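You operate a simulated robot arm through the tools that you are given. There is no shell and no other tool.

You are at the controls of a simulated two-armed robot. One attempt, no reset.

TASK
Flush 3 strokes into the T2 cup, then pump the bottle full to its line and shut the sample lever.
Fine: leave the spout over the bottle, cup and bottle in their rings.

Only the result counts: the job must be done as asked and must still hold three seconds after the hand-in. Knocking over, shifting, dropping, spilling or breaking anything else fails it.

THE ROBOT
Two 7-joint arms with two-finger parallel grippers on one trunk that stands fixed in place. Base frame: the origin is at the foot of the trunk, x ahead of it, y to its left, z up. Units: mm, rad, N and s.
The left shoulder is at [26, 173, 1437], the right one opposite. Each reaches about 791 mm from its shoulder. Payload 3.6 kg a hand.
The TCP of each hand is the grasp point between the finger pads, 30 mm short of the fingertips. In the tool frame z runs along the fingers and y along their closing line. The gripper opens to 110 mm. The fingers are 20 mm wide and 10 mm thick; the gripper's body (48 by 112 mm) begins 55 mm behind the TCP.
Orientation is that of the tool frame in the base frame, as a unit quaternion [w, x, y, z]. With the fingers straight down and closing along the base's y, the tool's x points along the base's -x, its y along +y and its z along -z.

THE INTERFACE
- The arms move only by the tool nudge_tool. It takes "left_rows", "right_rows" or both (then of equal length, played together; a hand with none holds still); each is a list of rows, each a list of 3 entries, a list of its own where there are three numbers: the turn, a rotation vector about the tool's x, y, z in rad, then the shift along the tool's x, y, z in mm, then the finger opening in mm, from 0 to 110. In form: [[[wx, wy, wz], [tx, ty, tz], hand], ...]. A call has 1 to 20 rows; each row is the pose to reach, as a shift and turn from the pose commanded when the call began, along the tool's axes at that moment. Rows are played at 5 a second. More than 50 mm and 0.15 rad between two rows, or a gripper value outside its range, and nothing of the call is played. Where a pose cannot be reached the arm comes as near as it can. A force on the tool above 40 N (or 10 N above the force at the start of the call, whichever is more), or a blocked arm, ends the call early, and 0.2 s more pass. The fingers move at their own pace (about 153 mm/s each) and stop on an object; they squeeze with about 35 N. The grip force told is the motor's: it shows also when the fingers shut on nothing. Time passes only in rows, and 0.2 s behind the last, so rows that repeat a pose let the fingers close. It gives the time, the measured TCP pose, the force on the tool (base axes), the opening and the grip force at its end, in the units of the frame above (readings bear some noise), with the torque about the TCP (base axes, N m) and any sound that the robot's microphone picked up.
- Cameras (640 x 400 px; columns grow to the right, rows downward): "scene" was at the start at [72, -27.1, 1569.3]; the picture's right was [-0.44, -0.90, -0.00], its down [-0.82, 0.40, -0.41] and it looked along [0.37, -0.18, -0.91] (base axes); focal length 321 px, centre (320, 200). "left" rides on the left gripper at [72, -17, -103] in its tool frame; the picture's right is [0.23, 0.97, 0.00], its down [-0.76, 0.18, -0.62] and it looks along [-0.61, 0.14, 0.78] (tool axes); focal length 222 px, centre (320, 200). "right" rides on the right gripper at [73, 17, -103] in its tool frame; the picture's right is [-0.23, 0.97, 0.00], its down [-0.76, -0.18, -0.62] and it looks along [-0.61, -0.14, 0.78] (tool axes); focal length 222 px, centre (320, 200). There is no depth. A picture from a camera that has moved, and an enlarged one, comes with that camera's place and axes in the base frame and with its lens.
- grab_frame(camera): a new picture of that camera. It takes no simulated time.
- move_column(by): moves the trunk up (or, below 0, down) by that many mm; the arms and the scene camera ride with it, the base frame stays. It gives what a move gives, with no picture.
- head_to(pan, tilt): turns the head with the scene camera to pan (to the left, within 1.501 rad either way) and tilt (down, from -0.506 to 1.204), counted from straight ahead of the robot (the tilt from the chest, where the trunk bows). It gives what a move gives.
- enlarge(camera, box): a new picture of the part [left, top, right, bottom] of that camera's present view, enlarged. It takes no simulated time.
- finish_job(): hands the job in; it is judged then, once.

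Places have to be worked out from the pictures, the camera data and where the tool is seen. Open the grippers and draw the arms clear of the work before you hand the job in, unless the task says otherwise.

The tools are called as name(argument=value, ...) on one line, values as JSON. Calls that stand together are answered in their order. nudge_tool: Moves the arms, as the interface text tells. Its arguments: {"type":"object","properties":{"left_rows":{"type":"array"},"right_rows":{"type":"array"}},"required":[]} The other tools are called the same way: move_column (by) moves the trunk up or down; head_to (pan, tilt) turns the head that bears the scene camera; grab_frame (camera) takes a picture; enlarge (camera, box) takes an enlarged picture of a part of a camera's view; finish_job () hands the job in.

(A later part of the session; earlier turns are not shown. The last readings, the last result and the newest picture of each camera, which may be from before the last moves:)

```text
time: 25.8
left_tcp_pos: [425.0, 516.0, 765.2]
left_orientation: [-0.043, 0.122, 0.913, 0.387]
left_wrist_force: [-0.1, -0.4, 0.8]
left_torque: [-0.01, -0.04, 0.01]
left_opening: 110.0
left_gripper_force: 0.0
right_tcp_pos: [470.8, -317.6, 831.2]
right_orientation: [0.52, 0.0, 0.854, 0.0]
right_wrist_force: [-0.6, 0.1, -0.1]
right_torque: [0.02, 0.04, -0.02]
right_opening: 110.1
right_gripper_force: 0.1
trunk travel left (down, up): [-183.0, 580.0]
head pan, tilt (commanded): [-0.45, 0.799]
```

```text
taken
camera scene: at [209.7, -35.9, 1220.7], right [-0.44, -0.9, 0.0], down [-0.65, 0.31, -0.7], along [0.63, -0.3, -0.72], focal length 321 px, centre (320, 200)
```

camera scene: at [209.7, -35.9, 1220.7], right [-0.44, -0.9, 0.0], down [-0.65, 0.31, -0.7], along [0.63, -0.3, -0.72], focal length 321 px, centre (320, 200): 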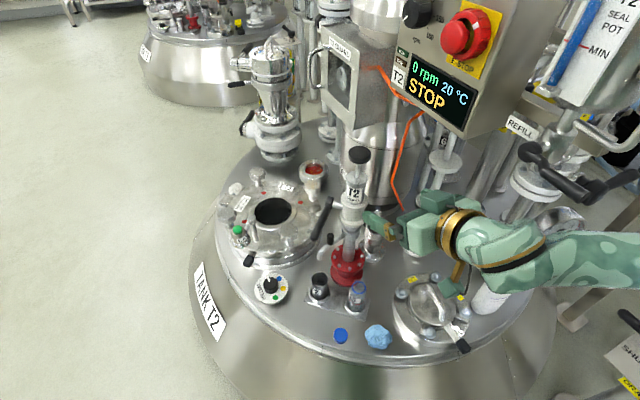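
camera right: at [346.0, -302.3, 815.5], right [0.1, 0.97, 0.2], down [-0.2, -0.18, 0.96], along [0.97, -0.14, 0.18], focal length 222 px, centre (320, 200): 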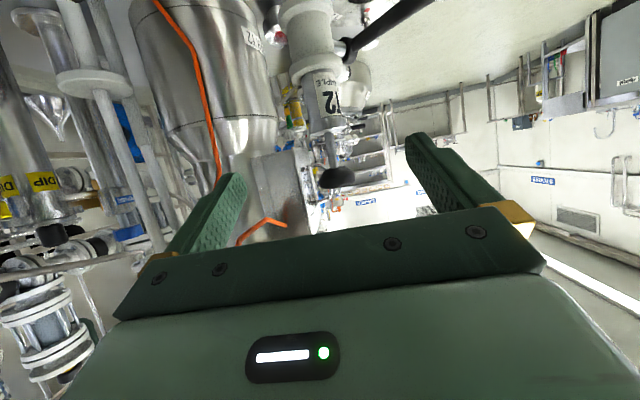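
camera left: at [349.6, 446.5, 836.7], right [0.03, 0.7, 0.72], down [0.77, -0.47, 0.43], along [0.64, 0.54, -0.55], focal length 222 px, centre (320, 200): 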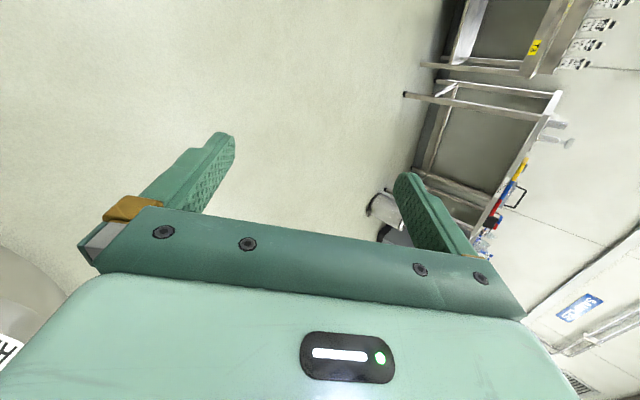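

The hand is now in comfortable reach at (471, -318, 831), and the wrist camera's view puts the knob at about (614, -314, 842). I zoom on the lever and pump head from this side.

enlarge(camera="right", box=[260, 0, 460, 200])

enlarge(camera="scene", box=[300, 180, 380, 240])

enlarge(camera="scene", box=[290, 230, 390, 320])

```text
2.00 times, centred on (360, 100) of right
camera zoom: at [346.0, -302.3, 815.5], right [0.1, 0.97, 0.2], down [-0.2, -0.18, 0.96], along [0.97, -0.14, 0.18], focal length 444 px, centre (240, 400)
```

zoom: 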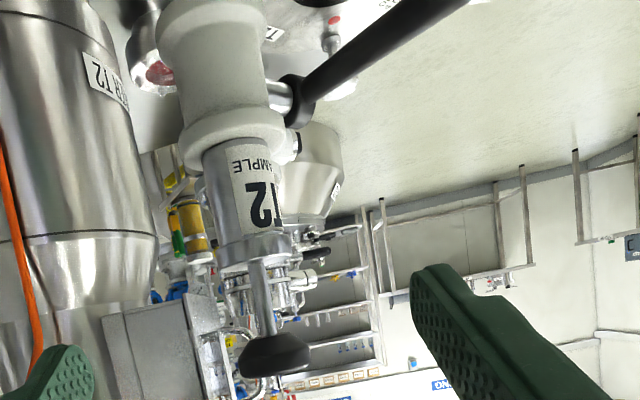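

```text
6.67 times, centred on (340, 210) of scene
camera zoom: at [209.7, -35.9, 1220.7], right [-0.44, -0.9, 0.0], down [-0.65, 0.31, -0.7], along [0.63, -0.3, -0.72], focal length 2142 px, centre (187, 133)
```

zoom: 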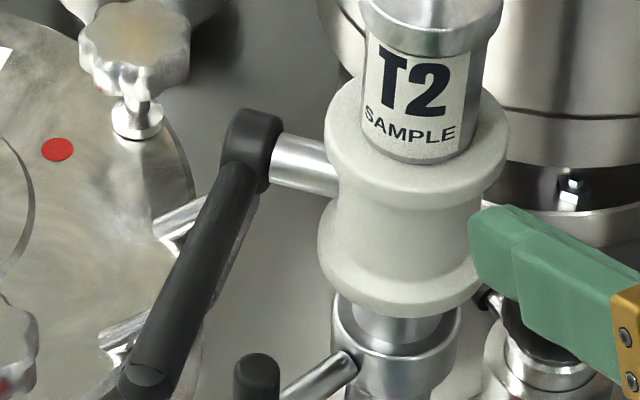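

```text
4.44 times, centred on (340, 275) of scene
camera zoom: at [209.7, -35.9, 1220.7], right [-0.44, -0.9, 0.0], down [-0.65, 0.31, -0.7], along [0.63, -0.3, -0.72], focal length 1428 px, centre (231, -133)
```

zoom: 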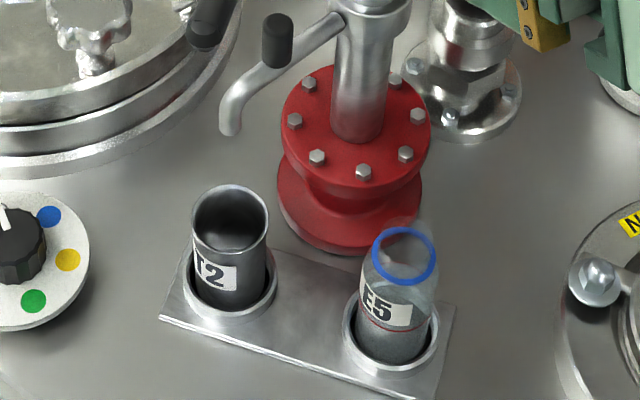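

The sample lever's hub is at about (653, -274, 696) with its arm lying horizontally to about (575, -200, 699): across the vertical pipe, so shut. The left arm is best placed to work this lever, so I bring the left hand halfway toward it, turning the fingers to point right-forward.

nudge_tool(left_rows=[[[0.0576, -0.0848, 0.003], [-15.5, -28.1, -29.3], 110], [[0.115, -0.17, 0.006], [-31, -56.2, -58.7], 110], [[0.173, -0.254, 0.01], [-46.4, -84.3, -88], 110], [[0.23, -0.339, 0.013], [-61.8, -112.4, -117.4], 110], [[0.288, -0.424, 0.016], [-77.3, -140.5, -146.7], 110], [[0.345, -0.509, 0.019], [-92.7, -168.6, -176], 110], [[0.403, -0.593, 0.022], [-108.2, -196.7, -205.4], 110], [[0.4605, -0.678, 0.026], [-123.6, -224.8, -234.8], 110], [[0.4605, -0.678, 0.026], [-123.6, -224.8, -234.8], 110]])

grab_frame(camera="scene")

grab_frame(camera="left")

```text
time: 26.6
left_tcp_pos: [488.4, 425.4, 829.5]
left_orientation: [0.126, 0.122, 0.927, 0.332]
left_wrist_force: [0.1, -0.1, -0.6]
left_torque: [-0.02, 0.0, -0.01]
left_opening: 109.7
left_gripper_force: 0.0
right_tcp_pos: [469.4, -317.7, 831.8]
right_orientation: [0.518, -0.001, 0.856, 0.002]
right_wrist_force: [-0.3, 0.0, 0.2]
right_torque: [0.01, 0.01, -0.05]
right_opening: 109.9
right_gripper_force: 0.0
trunk travel left (down, up): [-183.0, 580.0]
head pan, tilt (commanded): [-0.45, 0.799]
stopped in row 3 (left hand): the arm was blocked; the commanded pose is now the measured one
```

```text
taken
camera scene: at [209.7, -35.6, 1220.7], right [-0.44, -0.9, 0.0], down [-0.65, 0.31, -0.7], along [0.63, -0.3, -0.72], focal length 321 px, centre (320, 200)
```

scene: 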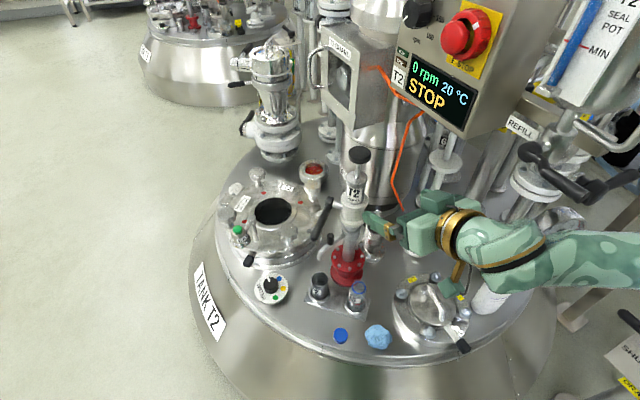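

```text
taken
camera left: at [387.7, 375.8, 884.0], right [-0.07, 0.8, 0.59], down [0.54, -0.47, 0.7], along [0.84, 0.37, -0.4], focal length 222 px, centre (320, 200)
```

left: 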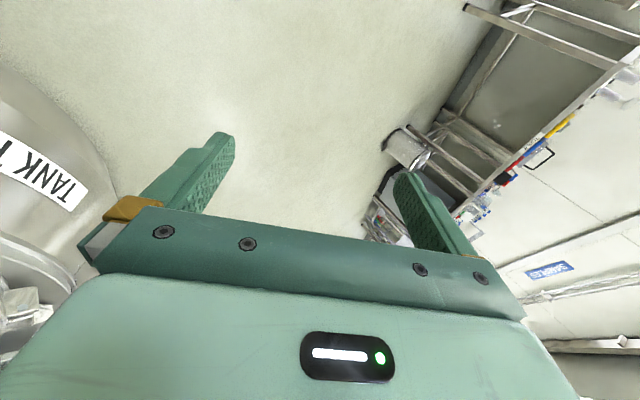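

The left arm was blocked early; I look at its elbow posture before moving on with smaller steps.

head_to(pan=0.6, tilt=0.8)

grab_frame(camera="scene")

```text
time: 27.9
left_tcp_pos: [489.3, 424.9, 828.8]
left_orientation: [0.125, 0.124, 0.927, 0.33]
left_wrist_force: [0.4, 0.0, -0.3]
left_torque: [-0.02, 0.01, 0.0]
left_opening: 110.0
left_gripper_force: 0.0
right_tcp_pos: [471.1, -318.2, 831.9]
right_orientation: [0.518, 0.0, 0.855, 0.0]
right_wrist_force: [0.3, 0.2, -0.3]
right_torque: [-0.03, 0.01, -0.04]
right_opening: 110.0
right_gripper_force: 0.0
trunk travel left (down, up): [-183.0, 580.0]
head pan, tilt (commanded): [0.6, 0.799]
```

```text
taken
camera scene: at [203.7, 44.7, 1220.7], right [0.56, -0.83, 0.0], down [-0.59, -0.4, -0.7], along [0.58, 0.39, -0.72], focal length 321 px, centre (320, 200)
```

scene: 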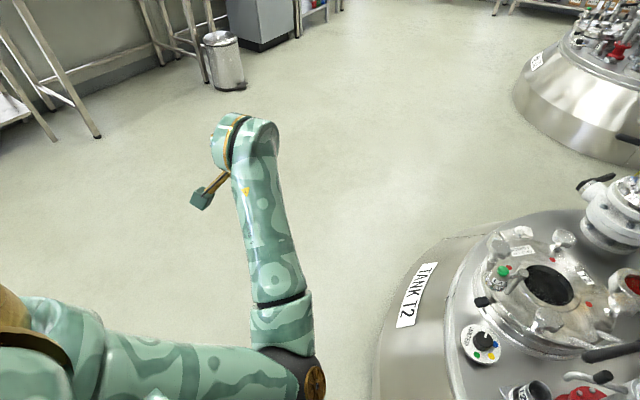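

The left elbow hangs low in front of the body; the arm seems to jump when asked for fast combined moves. I retry in slow, small steps toward an intermediate pose (fingers forward-down at about [489, 200, 800]).

nudge_tool(left_rows=[[[0.039, -0.016, -0.028], [-4.4, -12.5, -7.3], 110], [[0.078, -0.032, -0.056], [-8.8, -25, -14.5], 110], [[0.118, -0.049, -0.084], [-13.2, -37.5, -21.8], 110], [[0.157, -0.065, -0.112], [-17.6, -50, -29], 110], [[0.196, -0.081, -0.14], [-22, -62.5, -36.3], 110], [[0.235, -0.097, -0.168], [-26.4, -75, -43.6], 110], [[0.274, -0.113, -0.196], [-30.8, -87.5, -50.9], 110]])

grab_frame(camera="scene")

```text
time: 29.6
left_tcp_pos: [517.0, 329.5, 868.2]
left_orientation: [0.251, 0.047, 0.947, 0.196]
left_wrist_force: [-0.6, 0.3, 0.2]
left_torque: [0.01, 0.04, -0.01]
left_opening: 110.2
left_gripper_force: 0.0
right_tcp_pos: [470.8, -317.4, 830.4]
right_orientation: [0.518, -0.001, 0.855, 0.001]
right_wrist_force: [-0.5, -0.6, -0.1]
right_torque: [0.01, 0.02, 0.0]
right_opening: 109.8
right_gripper_force: 0.1
trunk travel left (down, up): [-183.0, 580.0]
head pan, tilt (commanded): [0.6, 0.799]
stopped in row 7 (left hand): the arm was blocked; the commanded pose is now the measured one
```

```text
taken
camera scene: at [203.7, 45.0, 1220.7], right [0.56, -0.83, 0.0], down [-0.59, -0.41, -0.7], along [0.57, 0.39, -0.72], focal length 321 px, centre (320, 200)
```

scene: 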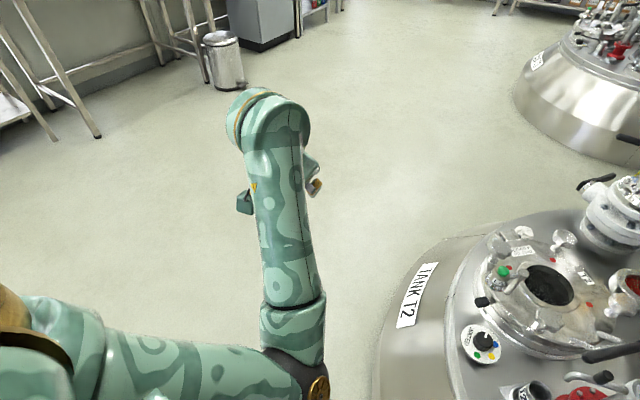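

It advanced sideways but rose and was blocked again. I look straight down at the left elbow region to see whether it touches the robot's own body.

head_to(pan=0.4, tilt=1.2)

grab_frame(camera="scene")

head_to(pan=1.2, tilt=1.2)

grab_frame(camera="scene")

head_to(pan=-0.6, tilt=1.2)

grab_frame(camera="scene")

```text
time: 30.5
left_tcp_pos: [516.4, 330.8, 868.3]
left_orientation: [0.251, 0.049, 0.947, 0.196]
left_wrist_force: [0.3, -0.7, 0.3]
left_torque: [-0.01, -0.04, -0.02]
left_opening: 110.1
left_gripper_force: 0.0
right_tcp_pos: [469.8, -318.1, 831.8]
right_orientation: [0.518, -0.001, 0.855, 0.0]
right_wrist_force: [-0.1, 0.1, 0.1]
right_torque: [0.0, -0.03, 0.0]
right_opening: 110.1
right_gripper_force: 0.0
trunk travel left (down, up): [-183.0, 580.0]
head pan, tilt (commanded): [0.4, 1.201]
```

```text
taken
camera scene: at [188.6, 20.9, 1193.0], right [0.39, -0.92, 0.0], down [-0.86, -0.36, -0.36], along [0.33, 0.14, -0.93], focal length 321 px, centre (320, 200)
```

scene: 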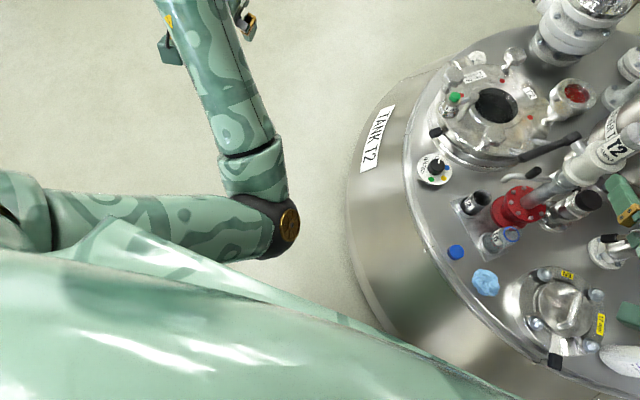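

```text
time: 31.6
left_tcp_pos: [516.1, 330.8, 868.4]
left_orientation: [0.251, 0.048, 0.947, 0.195]
left_wrist_force: [-0.1, -0.3, -0.4]
left_torque: [0.0, 0.01, 0.02]
left_opening: 109.9
left_gripper_force: 0.1
right_tcp_pos: [469.2, -317.6, 830.3]
right_orientation: [0.518, -0.001, 0.855, 0.001]
right_wrist_force: [-0.1, -0.7, -0.1]
right_torque: [0.01, 0.02, 0.04]
right_opening: 109.9
right_gripper_force: 0.0
trunk travel left (down, up): [-183.0, 580.0]
head pan, tilt (commanded): [1.201, 1.201]
```

```text
taken
camera scene: at [157.3, 51.3, 1193.0], right [0.93, -0.36, 0.0], down [-0.34, -0.87, -0.36], along [0.13, 0.34, -0.93], focal length 321 px, centre (320, 200)
```

scene: 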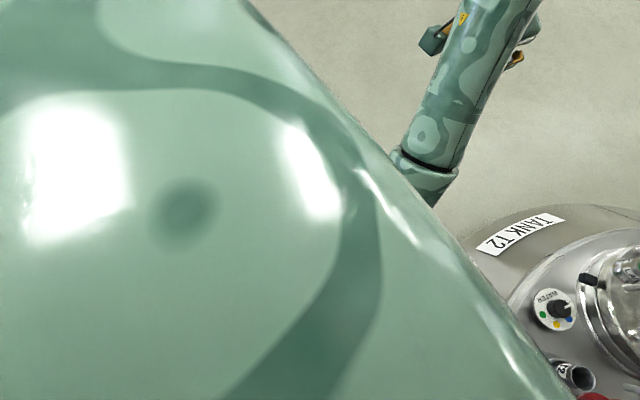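

```text
time: 33.4
left_tcp_pos: [516.2, 330.4, 867.1]
left_orientation: [0.251, 0.049, 0.947, 0.195]
left_wrist_force: [0.2, -0.6, -0.1]
left_torque: [0.01, -0.01, -0.01]
left_opening: 110.0
left_gripper_force: 0.1
right_tcp_pos: [470.4, -318.8, 831.2]
right_orientation: [0.518, -0.001, 0.855, 0.001]
right_wrist_force: [0.3, 0.1, -0.4]
right_torque: [-0.02, 0.01, -0.01]
right_opening: 110.2
right_gripper_force: 0.0
trunk travel left (down, up): [-183.0, 580.0]
head pan, tilt (commanded): [-0.6, 1.201]
```

```text
taken
camera scene: at [183.2, -32.4, 1193.0], right [-0.56, -0.83, 0.0], down [-0.77, 0.53, -0.36], along [0.3, -0.2, -0.93], focal length 321 px, centre (320, 200)
```

scene: 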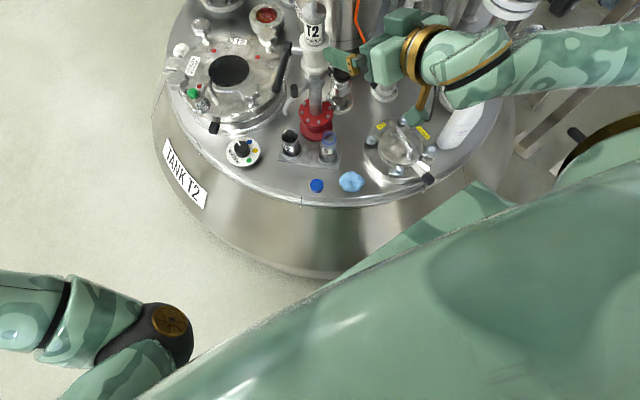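

The left upper arm is squeezed against the bowed chest, so I leave the left arm where it is and use the right arm. I'll close the right fingers and bring them over the lever's end to test gently which way the lever turns.

nudge_tool(right_rows=[[[0, 0, 0], [7, 26, 3.5], 60], [[0, 0, 0], [13, 53, 7], 30], [[0, 0, 0], [20, 80, 10], 0], [[0, 0, 0], [26.7, 106, 13.8], 0], [[0, 0, 0], [27, 106, 45], 0], [[0, 0, 0], [28, 106, 76], 0], [[0, 0, 0], [28.5, 106, 107], 0], [[0, 0, 0], [29.5, 106, 137], 0], [[0, 0, 0], [29.5, 106, 137], 0]])

head_to(pan=-0.45, tilt=0.85)

grab_frame(camera="scene")

grab_frame(camera="right")

```text
time: 35.4
left_tcp_pos: [516.3, 329.9, 868.4]
left_orientation: [0.251, 0.049, 0.947, 0.195]
left_wrist_force: [0.0, 0.2, 0.2]
left_torque: [0.02, 0.01, 0.0]
left_opening: 110.0
left_gripper_force: 0.1
right_tcp_pos: [579.8, -212.1, 740.7]
right_orientation: [0.518, -0.001, 0.856, 0.001]
right_wrist_force: [-0.6, -0.3, 0.0]
right_torque: [0.01, -0.02, 0.0]
right_opening: 0.2
right_gripper_force: 34.9
trunk travel left (down, up): [-183.0, 580.0]
head pan, tilt (commanded): [-0.6, 1.201]
```

```text
time: 36.2
left_tcp_pos: [516.6, 329.4, 867.6]
left_orientation: [0.25, 0.048, 0.947, 0.195]
left_wrist_force: [-0.2, -0.2, -0.1]
left_torque: [0.01, 0.01, 0.03]
left_opening: 109.9
left_gripper_force: 0.1
right_tcp_pos: [578.6, -212.1, 741.3]
right_orientation: [0.518, -0.002, 0.855, 0.002]
right_wrist_force: [0.1, 0.4, 0.3]
right_torque: [0.01, 0.03, 0.01]
right_opening: 0.1
right_gripper_force: 35.7
trunk travel left (down, up): [-183.0, 580.0]
head pan, tilt (commanded): [-0.45, 0.85]
```

```text
taken
camera scene: at [207.5, -34.8, 1216.6], right [-0.44, -0.9, 0.0], down [-0.68, 0.33, -0.66], along [0.59, -0.29, -0.75], focal length 321 px, centre (320, 200)
```

scene: 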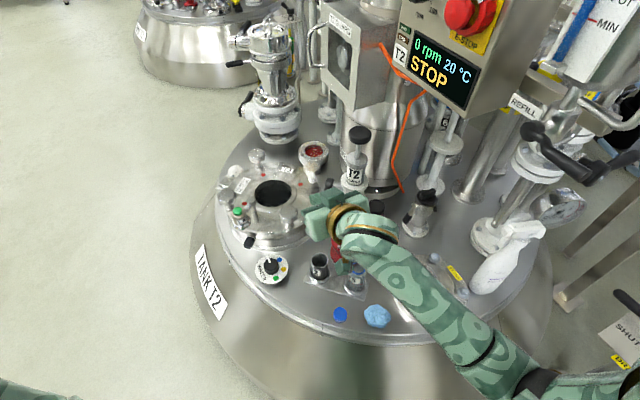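

```text
taken
camera right: at [453.7, -196.1, 725.5], right [0.1, 0.97, 0.2], down [-0.2, -0.18, 0.96], along [0.97, -0.14, 0.18], focal length 222 px, centre (320, 200)
```

right: 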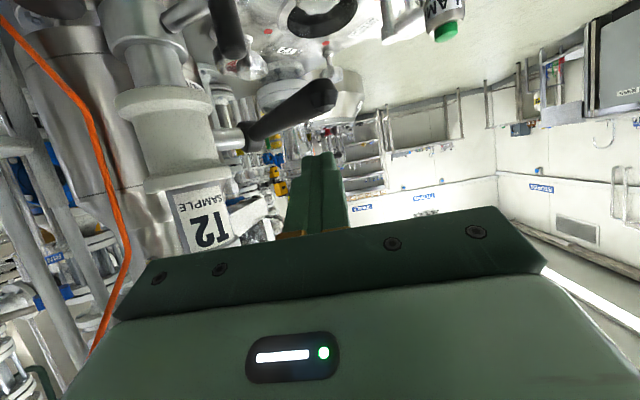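

The fingertips hang about 20 mm above the lever's end. I press down slowly a few millimetres past the expected contact and read the force.

nudge_tool(right_rows=[[[0, 0, 0], [8.9, 0, 4.6], 0], [[0, 0, 0], [14.2, 0, 7.3], 0], [[0, 0, 0], [17.8, 0, 9.2], 0], [[0, 0, 0], [20, 0, 10.3], 0], [[0, 0, 0], [22.2, 0, 11.5], 0], [[0, 0, 0], [24, 0, 12.4], 0]])

grab_frame(camera="right")

```text
time: 37.6
left_tcp_pos: [515.3, 331.9, 868.8]
left_orientation: [0.252, 0.049, 0.947, 0.195]
left_wrist_force: [-0.4, -0.3, 0.3]
left_torque: [-0.01, 0.0, 0.0]
left_opening: 110.0
left_gripper_force: 0.1
right_tcp_pos: [577.8, -211.8, 720.2]
right_orientation: [0.523, -0.001, 0.852, 0.001]
right_wrist_force: [2.3, -1.4, 30.4]
right_torque: [-0.31, -0.78, -0.1]
right_opening: 0.0
right_gripper_force: 35.3
trunk travel left (down, up): [-183.0, 580.0]
head pan, tilt (commanded): [-0.45, 0.85]
```

```text
taken
camera right: at [453.4, -195.8, 703.0], right [0.1, 0.97, 0.2], down [-0.21, -0.18, 0.96], along [0.97, -0.14, 0.19], focal length 222 px, centre (320, 200)
```

right: 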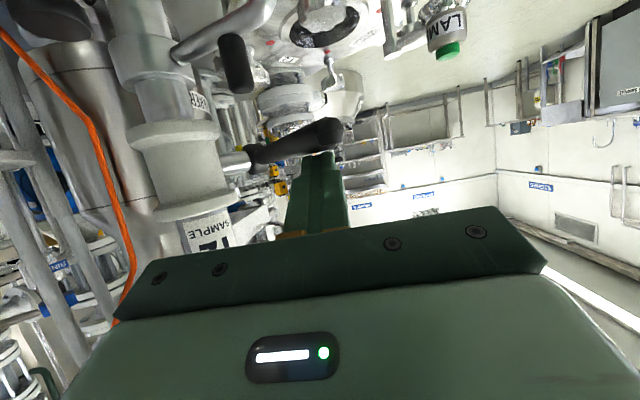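

The lever did not give way under 30 N downwards, so it probably stops there. I lift off, go round beneath the lever's end and try it upwards.

nudge_tool(right_rows=[[[0, 0, 0], [-17.8, 0, -9.2], 0], [[0, 0, 0], [-4, 0, -36], 0], [[0, 0, 0], [14, 0, -72], 0], [[0, 0, 0], [45, -3, -56], 0], [[0, 0, 0], [77, -6, -40], 0], [[0, 0, 0], [77, -6, -40], 0]])

grab_frame(camera="right")

grab_frame(camera="scene")

```text
time: 39.0
left_tcp_pos: [516.7, 331.7, 867.0]
left_orientation: [0.25, 0.049, 0.947, 0.196]
left_wrist_force: [0.4, -1.2, -0.8]
left_torque: [0.01, 0.02, 0.01]
left_opening: 110.1
left_gripper_force: 0.1
right_tcp_pos: [505.4, -218.3, 663.5]
right_orientation: [0.518, -0.002, 0.855, 0.002]
right_wrist_force: [0.2, 0.5, -0.4]
right_torque: [-0.06, 0.01, -0.02]
right_opening: 0.0
right_gripper_force: 35.4
trunk travel left (down, up): [-183.0, 580.0]
head pan, tilt (commanded): [-0.45, 0.85]
```

```text
taken
camera right: at [381.1, -201.4, 648.2], right [0.1, 0.97, 0.2], down [-0.2, -0.18, 0.96], along [0.97, -0.14, 0.18], focal length 222 px, centre (320, 200)
```

right: 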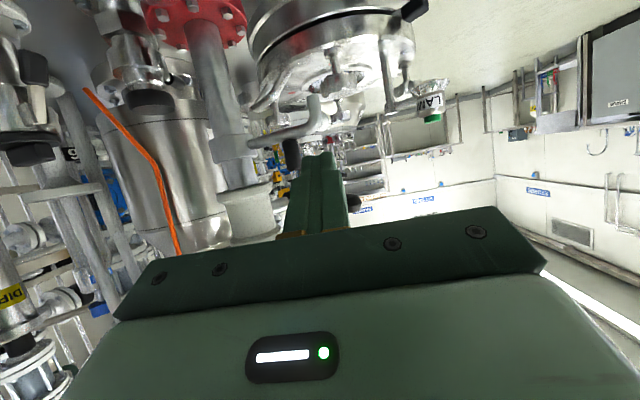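

```text
taken
camera scene: at [207.4, -34.8, 1216.7], right [-0.44, -0.9, 0.0], down [-0.68, 0.33, -0.66], along [0.59, -0.29, -0.75], focal length 321 px, centre (320, 200)
```

scene: 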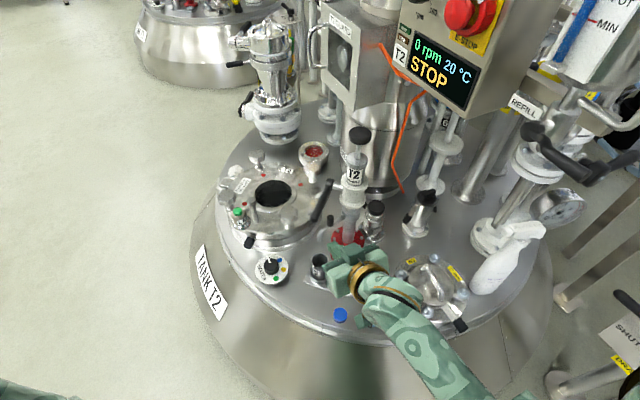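

The finger is below and in front of the lever's end, clear of the spout. I slide it forward under the lever and lift gently by about 10°.

nudge_tool(right_rows=[[[0, 0, 0], [-12.9, -1, 24.9], 0], [[0, 0, 0], [-26.2, -2, 50.7], 0], [[0, 0, 0], [-38.7, -3, 48.7], 0], [[0, 0, 0], [-48.1, -3, 47.3], 0], [[0, 0, 0], [-53.6, -3, 44.9], 0], [[0, 0, 0], [-58.3, -3, 43.1], 0], [[0, 0, 0], [-62.7, -3, 40.8], 0]])

grab_frame(camera="right")

enlarge(camera="scene", box=[280, 120, 420, 240])

```text
time: 40.6
left_tcp_pos: [515.9, 329.4, 868.8]
left_orientation: [0.252, 0.048, 0.946, 0.197]
left_wrist_force: [0.3, -0.1, -0.8]
left_torque: [0.01, 0.0, 0.01]
left_opening: 110.3
left_gripper_force: 0.1
right_tcp_pos: [571.4, -222.2, 701.2]
right_orientation: [0.518, 0.001, 0.855, -0.001]
right_wrist_force: [-9.9, -10.2, -2.3]
right_torque: [0.07, 0.03, 0.01]
right_opening: 0.2
right_gripper_force: 35.1
trunk travel left (down, up): [-183.0, 580.0]
head pan, tilt (commanded): [-0.45, 0.85]
```

```text
taken
camera right: at [447.1, -206.6, 686.3], right [0.11, 0.97, 0.2], down [-0.2, -0.18, 0.96], along [0.97, -0.14, 0.18], focal length 222 px, centre (320, 200)
```

right: 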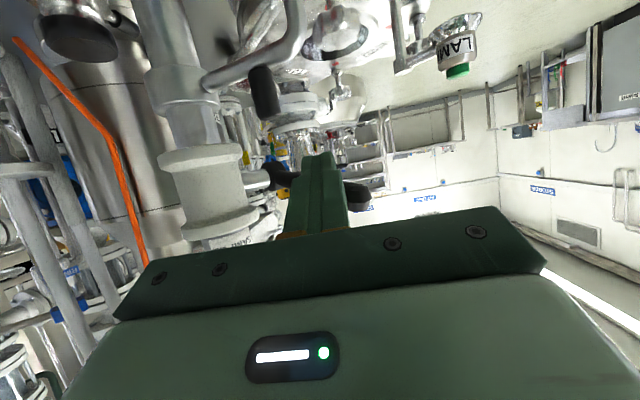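

```text
3.33 times, centred on (350, 180) of scene
camera zoom: at [206.6, -36.1, 1216.8], right [-0.44, -0.9, 0.0], down [-0.68, 0.33, -0.66], along [0.59, -0.29, -0.75], focal length 1071 px, centre (220, 267)
```

zoom: 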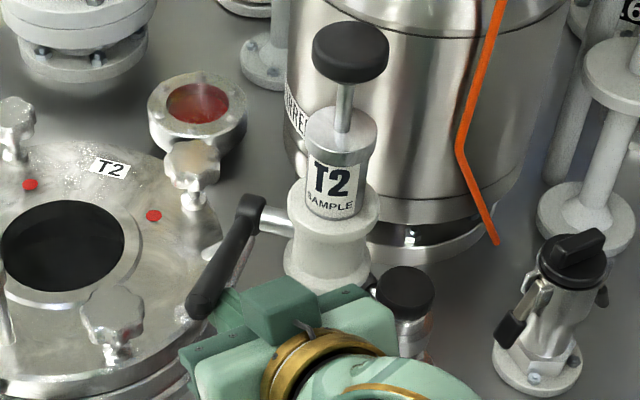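

The lever gives way upwards (it rose about 12° with little force), so up is the opening direction; the fingertip was only a bit too short of it. I back down, reach further under the lever and lift it along its arc to about 60°.

nudge_tool(right_rows=[[[0, 0, 0], [21.7, 2.2, 4.1], 0], [[0, 0, 0], [21.1, 4.2, 14], 0], [[0, 0, 0], [17.4, 5.2, 21.1], 0], [[0, 0, 0], [11.7, 3.2, 14.7], 0], [[0, 0, 0], [0, 2.7, 9.1], 0], [[0, 0, 0], [-13.6, 1.7, 4.9], 0], [[0, 0, 0], [-26, 1, 1.8], 0], [[0, 0, 0], [-37.7, 0.2, 1.3], 0], [[0, 0, 0], [-48.7, -0.3, 2.3], 0], [[0, 0, 0], [-60.1, -3.3, 4.2], 0], [[0, 0, 0], [-71.1, -6.9, 7], 0]])

grab_frame(camera="right")

enlarge(camera="scene", box=[280, 100, 440, 220])

```text
time: 43.0
left_tcp_pos: [515.6, 330.4, 866.9]
left_orientation: [0.251, 0.047, 0.947, 0.196]
left_wrist_force: [-0.3, -1.1, 0.7]
left_torque: [0.01, 0.02, -0.03]
left_opening: 109.9
left_gripper_force: 0.0
right_tcp_pos: [611.8, -227.8, 762.7]
right_orientation: [0.519, -0.001, 0.855, 0.001]
right_wrist_force: [0.8, 0.4, 0.8]
right_torque: [-0.01, 0.01, -0.01]
right_opening: 0.0
right_gripper_force: 35.0
trunk travel left (down, up): [-183.0, 580.0]
head pan, tilt (commanded): [-0.45, 0.85]
```

```text
taken
camera right: at [486.9, -211.0, 746.3], right [0.1, 0.97, 0.2], down [-0.2, -0.18, 0.96], along [0.97, -0.14, 0.18], focal length 222 px, centre (320, 200)
```

right: 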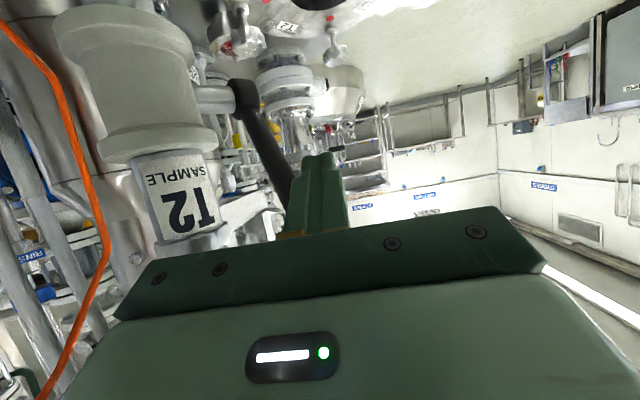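

```text
3.33 times, centred on (360, 160) of scene
camera zoom: at [207.6, -34.4, 1216.7], right [-0.43, -0.9, 0.0], down [-0.68, 0.33, -0.66], along [0.59, -0.29, -0.75], focal length 1071 px, centre (187, 333)
```

zoom: 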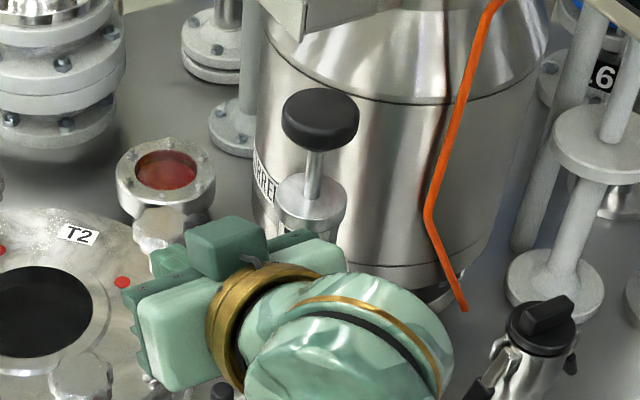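

The lever is lifted to roughly 55–60° and the forces are nil. To finish to upright without the hand touching the pump knob, I back off a little and yaw the hand to the right.

nudge_tool(right_rows=[[[0, 0, 0], [0.8, 13, -18.8], 0], [[0.106, 0, 0.056], [0.8, 13, -18.8], 0], [[0.213, 0, 0.111], [0.8, 13, -18.8], 0], [[0.319, 0, 0.167], [0.8, 13, -18.8], 0], [[0.426, 0, 0.222], [0.8, 13, -18.8], 0], [[0.532, 0, 0.278], [0.8, 13, -18.8], 0], [[0.532, 0, 0.278], [0.8, 13, -18.8], 0]])

grab_frame(camera="right")

enlarge(camera="scene", box=[240, 100, 440, 250])

```text
time: 44.0
left_tcp_pos: [517.2, 332.9, 866.4]
left_orientation: [0.252, 0.047, 0.946, 0.196]
left_wrist_force: [-0.6, 0.2, -0.2]
left_torque: [0.01, 0.01, -0.02]
left_opening: 109.9
left_gripper_force: 0.1
right_tcp_pos: [593.3, -275.1, 768.3]
right_orientation: [0.521, 0.091, 0.832, -0.168]
right_wrist_force: [-6.1, 8.8, -4.0]
right_torque: [0.16, 0.12, 0.05]
right_opening: 0.1
right_gripper_force: 35.3
trunk travel left (down, up): [-183.0, 580.0]
head pan, tilt (commanded): [-0.45, 0.85]
stopped in row 4 (right hand): the arm was blocked; the commanded pose is now the measured one
```

```text
taken
camera right: at [481.5, -222.5, 742.9], right [0.42, 0.91, 0.02], down [-0.24, 0.09, 0.97], along [0.88, -0.41, 0.26], focal length 222 px, centre (320, 200)
```

right: 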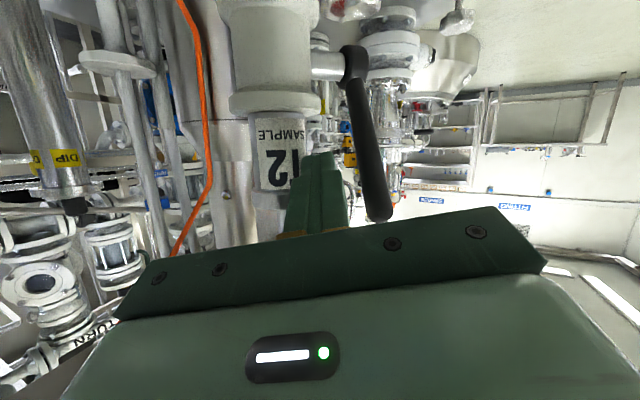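

```text
2.67 times, centred on (340, 175) of scene
camera zoom: at [207.2, -33.6, 1216.6], right [-0.43, -0.9, 0.0], down [-0.68, 0.33, -0.66], along [0.59, -0.29, -0.75], focal length 857 px, centre (267, 267)
```

zoom: 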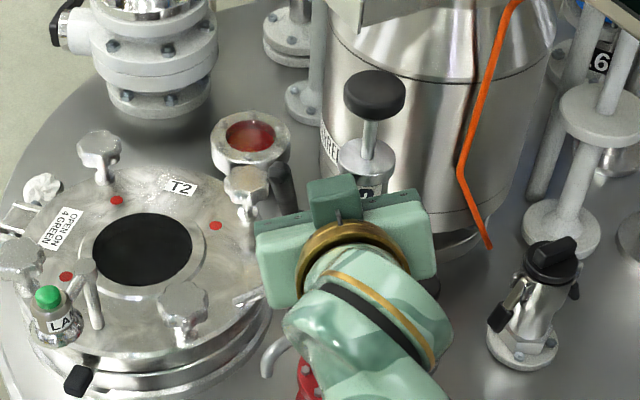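

The yaw ran into the wrist's limits; the hand slid to the inner side, but the lever stayed at about 67°. I withdraw straight back, then level the hand with fingers nearly horizontal and forward.

nudge_tool(right_rows=[[[0, 0, 0], [8, -6, -15], 0], [[0, 0, 0], [15.4, -11.4, -29.3], 0], [[0, 0, 0], [30.9, -22.8, -58.5], 0], [[-0.075, -0.055, 0.015], [26.9, -12.7, -65.2], 0], [[-0.151, -0.109, 0.031], [23, -2.6, -72], 0], [[-0.226, -0.164, 0.046], [19, 7.5, -78.7], 0], [[-0.302, -0.219, 0.062], [15.1, 17.6, -85.5], 0], [[-0.377, -0.2735, 0.0773], [11.1, 27.7, -92.2], 0], [[-0.377, -0.2735, 0.0773], [11.1, 27.7, -92.2], 0]])

grab_frame(camera="right")

grab_frame(camera="scene")

```text
time: 44.3
left_tcp_pos: [516.5, 332.0, 868.8]
left_orientation: [0.251, 0.047, 0.946, 0.198]
left_wrist_force: [0.1, 0.1, -0.3]
left_torque: [0.02, 0.02, 0.02]
left_opening: 109.8
left_gripper_force: 0.1
right_tcp_pos: [593.7, -275.7, 769.3]
right_orientation: [0.522, 0.087, 0.832, -0.164]
right_wrist_force: [-0.9, 21.6, -10.1]
right_torque: [0.44, 0.26, 0.48]
right_opening: 0.2
right_gripper_force: 35.3
trunk travel left (down, up): [-183.0, 580.0]
head pan, tilt (commanded): [-0.45, 0.85]
stopped in row 1 (right hand): the force on the tool passed its limit at 52 N (the readings are from after the stop); the commanded pose is now the measured one
```

```text
taken
camera right: at [480.6, -223.7, 743.3], right [0.41, 0.91, 0.03], down [-0.25, 0.08, 0.97], along [0.88, -0.4, 0.26], focal length 222 px, centre (320, 200)
```

right: 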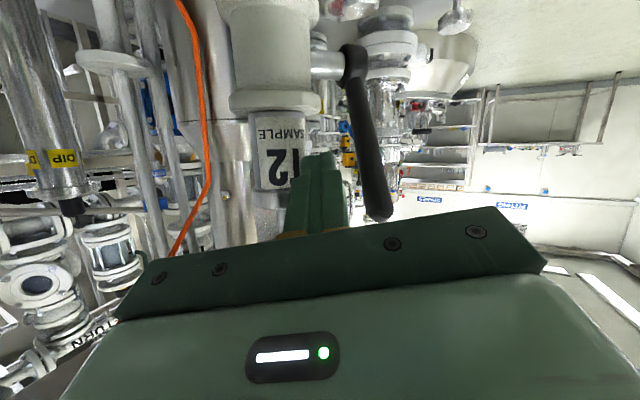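

```text
taken
camera scene: at [208.4, -33.3, 1216.4], right [-0.43, -0.9, 0.0], down [-0.68, 0.33, -0.66], along [0.59, -0.29, -0.75], focal length 321 px, centre (320, 200)
```

scene: 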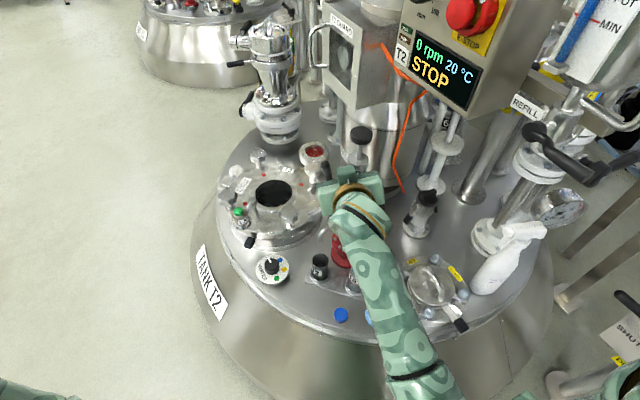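

The hand is wedged between the pump and the arm's own inner limit, so pulling straight back pressed on the pump. I first turn the yaw back to zero about the grasp point, which takes the fingertips away from the pump, and only then withdraw.

nudge_tool(right_rows=[[[-0.054, -0.011, -0.024], [0, 0, 0], 0], [[-0.108, -0.022, -0.048], [0, 0, 0], 0], [[-0.215, -0.044, -0.096], [3.5, -0.8, -7.4], 0], [[-0.323, -0.067, -0.144], [8.7, -2.8, -18.2], 0], [[-0.377, -0.078, -0.168], [17.5, -9.3, -34.9], 0]])

grab_frame(camera="right")

```text
time: 45.5
left_tcp_pos: [517.3, 332.2, 869.4]
left_orientation: [0.251, 0.048, 0.946, 0.197]
left_wrist_force: [0.4, 0.0, -0.1]
left_torque: [0.0, 0.01, 0.01]
left_opening: 109.8
left_gripper_force: 0.0
right_tcp_pos: [552.3, -273.3, 770.9]
right_orientation: [0.546, -0.087, 0.831, -0.054]
right_wrist_force: [-0.2, -0.4, 1.2]
right_torque: [0.01, 0.01, 0.0]
right_opening: 0.0
right_gripper_force: 34.9
trunk travel left (down, up): [-183.0, 580.0]
head pan, tilt (commanded): [-0.45, 0.85]
```

```text
taken
camera right: at [428.1, -272.0, 744.3], right [0.0, 1.0, 0.02], down [-0.26, -0.02, 0.96], along [0.96, -0.01, 0.26], focal length 222 px, centre (320, 200)
```

right: 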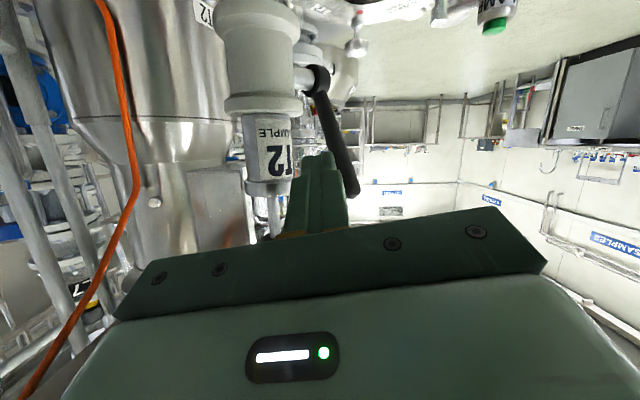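

I'm free again with zero force; the lever stands at about 70°. I level the hand (about 10° pitch, no roll) and place it on the outer side of the lever, ready for the final push.

nudge_tool(right_rows=[[[0.007, -0.058, 0.051], [-9.5, 11, 3.2], 0], [[0.015, -0.116, 0.102], [-19, 22, 6.3], 0], [[0.022, -0.174, 0.153], [-28.6, 33, 9.5], 0], [[0.029, -0.232, 0.204], [-38.1, 44.4, 12.7], 0], [[0.029, -0.232, 0.204], [-38.1, 44.4, 12.7], 0]])

grab_frame(camera="right")

```text
time: 46.7
left_tcp_pos: [516.9, 330.8, 868.4]
left_orientation: [0.252, 0.049, 0.946, 0.196]
left_wrist_force: [0.0, -0.9, -0.4]
left_torque: [-0.01, 0.02, 0.02]
left_opening: 110.0
left_gripper_force: 0.1
right_tcp_pos: [574.8, -222.0, 792.3]
right_orientation: [0.643, 0.001, 0.766, 0.0]
right_wrist_force: [-0.5, -0.1, 0.5]
right_torque: [0.0, 0.0, -0.03]
right_opening: 0.3
right_gripper_force: 34.8
trunk travel left (down, up): [-183.0, 580.0]
head pan, tilt (commanded): [-0.45, 0.85]
```

```text
taken
camera right: at [461.0, -205.1, 739.2], right [0.04, 0.97, 0.22], down [-0.48, -0.18, 0.86], along [0.88, -0.14, 0.46], focal length 222 px, centre (320, 200)
```

right: 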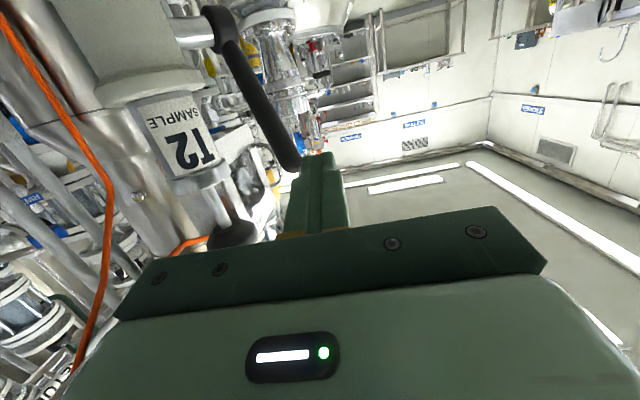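

The hand is exactly where asked, fingertips to the left of the lever's upper end. I slide forward and push the lever to upright in small steps.

nudge_tool(right_rows=[[[0, 0, 0], [-3.2, -1, 18], 0], [[0, 0, 0], [-6.4, -3, 36.4], 0], [[0, 0, 0], [-7.4, -12, 42.4], 0], [[0, 0, 0], [-8.5, -21, 48.3], 0], [[0, 0, 0], [-9.3, -28, 53.2], 0], [[0, 0, 0], [-9.9, -34, 56.1], 0], [[0, 0, 0], [-10.2, -37, 58.1], 0]])

grab_frame(camera="right")

enlarge(camera="scene", box=[280, 80, 440, 200])

```text
time: 48.1
left_tcp_pos: [518.7, 332.6, 869.1]
left_orientation: [0.252, 0.049, 0.947, 0.196]
left_wrist_force: [-0.1, 0.7, -1.3]
left_torque: [0.02, 0.01, 0.0]
left_opening: 109.9
left_gripper_force: 0.1
right_tcp_pos: [631.6, -248.1, 798.7]
right_orientation: [0.649, 0.001, 0.761, 0.006]
right_wrist_force: [19.8, 21.3, 8.3]
right_torque: [-0.03, -0.12, 0.42]
right_opening: 0.0
right_gripper_force: 35.0
trunk travel left (down, up): [-183.0, 580.0]
head pan, tilt (commanded): [-0.45, 0.85]
stopped in row 6 (right hand): the force on the tool passed its limit at 43 N (the readings are from after the stop); the commanded pose is now the measured one
```

```text
taken
camera right: at [519.1, -231.9, 743.5], right [0.03, 0.97, 0.24], down [-0.49, -0.19, 0.85], along [0.87, -0.14, 0.47], focal length 222 px, centre (320, 200)
```

right: 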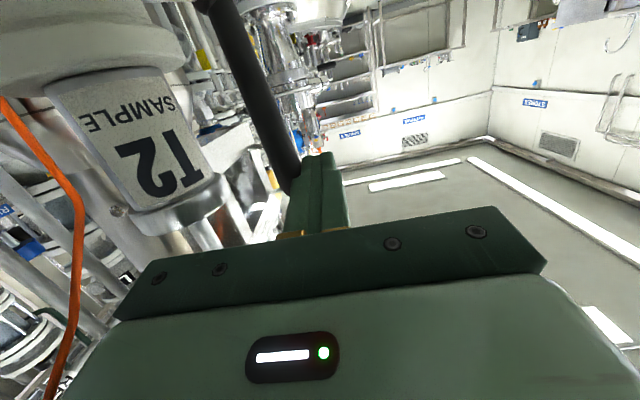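

```text
3.33 times, centred on (360, 140) of scene
camera zoom: at [209.6, -32.8, 1216.2], right [-0.43, -0.9, 0.0], down [-0.68, 0.33, -0.66], along [0.59, -0.29, -0.75], focal length 1071 px, centre (187, 400)
```

zoom: 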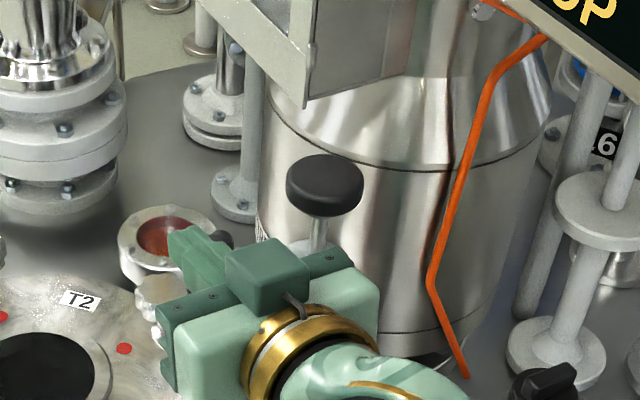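

The finger stuck by friction near the lever's rounded end at about 80°. I back off, go a little lower on the lever and push along its true direction of travel (equally forward and to the right).

nudge_tool(right_rows=[[[0, 0, 0], [9.6, 10, -5.2], 0], [[0, 0, 0], [22.6, 10, -10.2], 0], [[0, 0, 0], [22, 2, -6.2], 0], [[0, 0, 0], [21.2, -3, -1.3], 0], [[0, 0, 0], [20.4, -8, 3.6], 0], [[0, 0, 0], [19.8, -11, 7.6], 0]])

grab_frame(camera="right")

```text
time: 49.5
left_tcp_pos: [515.7, 332.4, 869.7]
left_orientation: [0.253, 0.047, 0.946, 0.196]
left_wrist_force: [-0.5, -0.5, -0.8]
left_torque: [-0.02, 0.01, -0.01]
left_opening: 110.0
left_gripper_force: 0.0
right_tcp_pos: [633.7, -259.6, 775.3]
right_orientation: [0.647, 0.0, 0.763, 0.005]
right_wrist_force: [-16.6, 17.9, 0.8]
right_torque: [0.09, 0.07, 0.24]
right_opening: 0.0
right_gripper_force: 35.0
trunk travel left (down, up): [-183.0, 580.0]
head pan, tilt (commanded): [-0.45, 0.85]
```

```text
taken
camera right: at [519.6, -243.3, 721.8], right [0.03, 0.97, 0.23], down [-0.49, -0.19, 0.85], along [0.87, -0.14, 0.47], focal length 222 px, centre (320, 200)
```

right: 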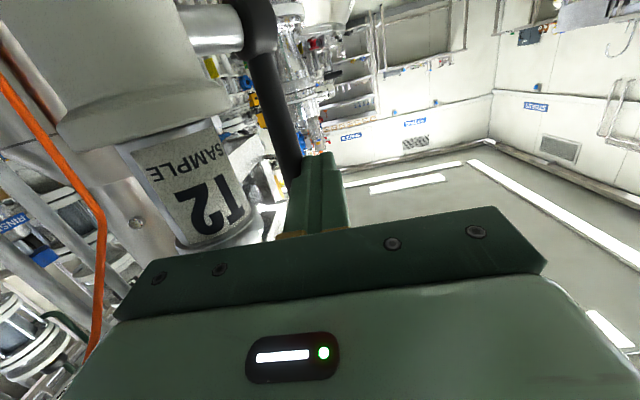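

The reaction (24 N straight against the lever's travel) shows the lever is at its upright stop: open. I withdraw the hand and line up in front of the pump knob, opening the fingers.

nudge_tool(right_rows=[[[0, 0, 0], [1.3, 15, -7.9], 0], [[0, 0, 0], [8.2, 15, -49.3], 0], [[0, 0, 0], [15, 15, -90.8], 0], [[0, 0, 0], [-2, -10, -110.8], 20], [[0, 0, 0], [-26.6, -35, -114.9], 60], [[0, 0, 0], [-48.3, -54, -118.4], 80], [[0, 0, 0], [-48.3, -54, -118.4], 80]])

grab_frame(camera="right")

enlarge(camera="scene", box=[270, 100, 430, 260])

```text
time: 51.1
left_tcp_pos: [518.5, 331.3, 869.3]
left_orientation: [0.251, 0.048, 0.947, 0.197]
left_wrist_force: [0.3, -0.5, 1.2]
left_torque: [-0.01, 0.01, 0.0]
left_opening: 110.0
left_gripper_force: 0.0
right_tcp_pos: [526.3, -315.9, 842.0]
right_orientation: [0.646, 0.001, 0.763, 0.003]
right_wrist_force: [-0.8, -0.7, 1.2]
right_torque: [0.03, 0.0, 0.01]
right_opening: 80.1
right_gripper_force: 0.1
trunk travel left (down, up): [-183.0, 580.0]
head pan, tilt (commanded): [-0.45, 0.85]
```

```text
taken
camera right: at [412.4, -300.3, 788.5], right [0.03, 0.97, 0.23], down [-0.49, -0.18, 0.85], along [0.87, -0.14, 0.47], focal length 222 px, centre (320, 200)
```

right: 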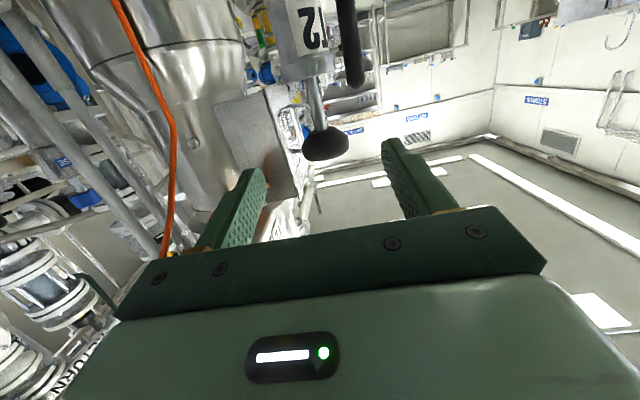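

```text
2.50 times, centred on (350, 180) of scene
camera zoom: at [207.5, -34.8, 1216.6], right [-0.44, -0.9, 0.0], down [-0.68, 0.33, -0.66], along [0.59, -0.29, -0.75], focal length 803 px, centre (245, 250)
```

zoom: 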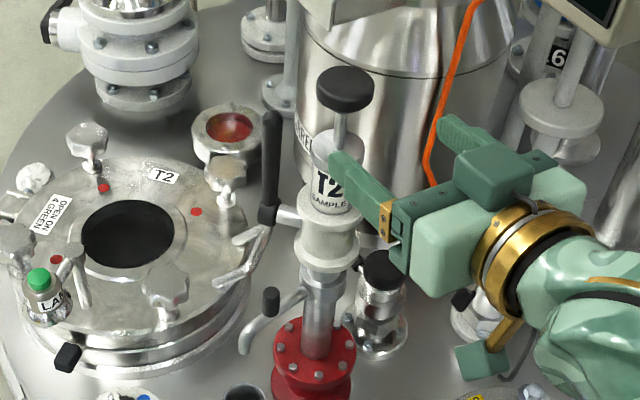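

The lever now stands upright along the pipe: open. The knob lies straight ahead at about (614, -315, 842), so I advance with open fingers and close on it.

nudge_tool(right_rows=[[[0, 0, 0], [-3.3, 0.5, 20], 80], [[0, 0, 0], [-6.5, 1, 40], 80], [[0, 0, 0], [-9.8, 1.3, 60], 80], [[0, 0, 0], [-13, 1.5, 78.9], 80], [[0, 0, 0], [-13, 1.5, 78.9], 80]])

grab_frame(camera="right")

enlarge(camera="scene", box=[290, 90, 410, 190])

```text
time: 52.3
left_tcp_pos: [517.3, 331.2, 870.5]
left_orientation: [0.252, 0.049, 0.946, 0.196]
left_wrist_force: [-0.8, -0.3, 0.0]
left_torque: [0.0, 0.01, 0.03]
left_opening: 110.2
left_gripper_force: 0.1
right_tcp_pos: [606.5, -314.2, 842.7]
right_orientation: [0.647, 0.001, 0.763, 0.004]
right_wrist_force: [0.0, 0.3, -0.2]
right_torque: [0.0, -0.02, 0.02]
right_opening: 80.4
right_gripper_force: 0.0
trunk travel left (down, up): [-183.0, 580.0]
head pan, tilt (commanded): [-0.45, 0.85]
```

```text
taken
camera right: at [493.6, -298.7, 788.0], right [0.03, 0.97, 0.23], down [-0.49, -0.19, 0.85], along [0.87, -0.14, 0.47], focal length 222 px, centre (320, 200)
```

right: 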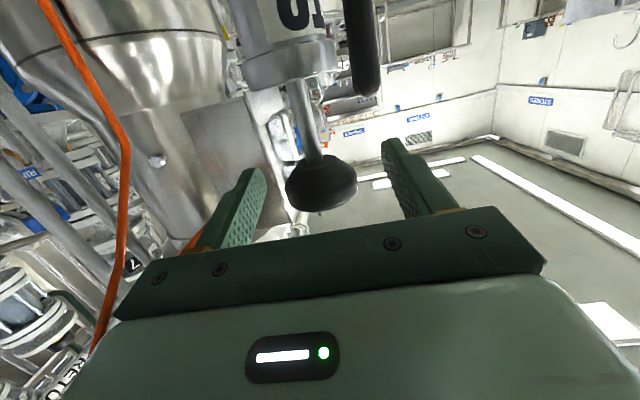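

```text
4.00 times, centred on (350, 140) of scene
camera zoom: at [207.4, -34.8, 1216.7], right [-0.44, -0.9, 0.0], down [-0.68, 0.33, -0.66], along [0.59, -0.29, -0.75], focal length 1285 px, centre (200, 440)
```

zoom: 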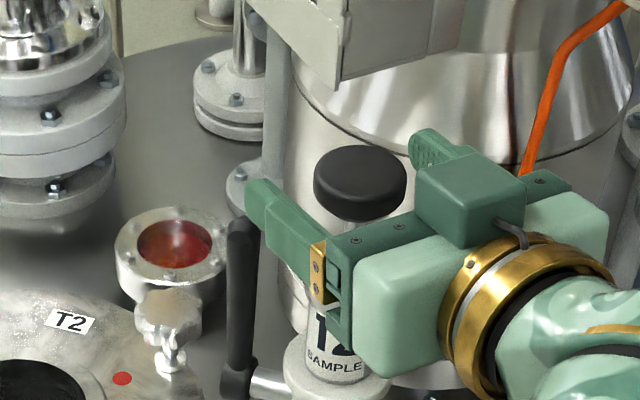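

The knob sits centred between the open fingers. I close on it.

nudge_tool(right_rows=[[[0, 0, 0], [0, 0, 0], 36], [[0, 0, 0], [0, 0, 0], 30], [[0, 0, 0], [0, 0, 0], 20], [[0, 0, 0], [0, 0, 0], 20]])

grab_frame(camera="right")

```text
time: 53.3
left_tcp_pos: [517.7, 330.7, 869.0]
left_orientation: [0.252, 0.049, 0.946, 0.196]
left_wrist_force: [-0.6, -0.4, 0.4]
left_torque: [0.0, 0.0, -0.02]
left_opening: 110.2
left_gripper_force: 0.1
right_tcp_pos: [606.8, -315.3, 842.5]
right_orientation: [0.646, 0.001, 0.763, 0.004]
right_wrist_force: [3.3, 0.5, 0.4]
right_torque: [0.06, -0.06, 0.03]
right_opening: 42.8
right_gripper_force: 44.9
trunk travel left (down, up): [-183.0, 580.0]
head pan, tilt (commanded): [-0.45, 0.85]
```

```text
taken
camera right: at [493.6, -298.7, 787.9], right [0.03, 0.97, 0.23], down [-0.49, -0.19, 0.85], along [0.87, -0.14, 0.47], focal length 222 px, centre (320, 200)
```

right: 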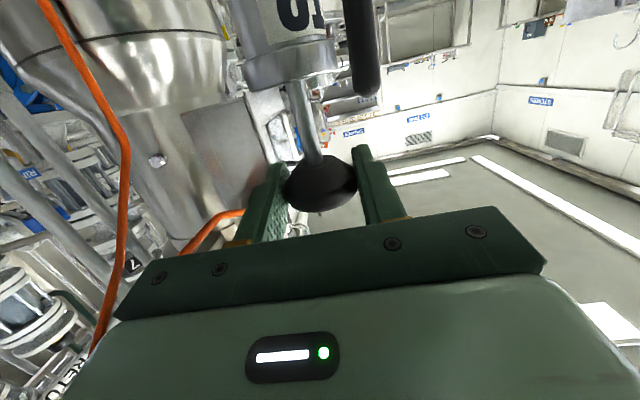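

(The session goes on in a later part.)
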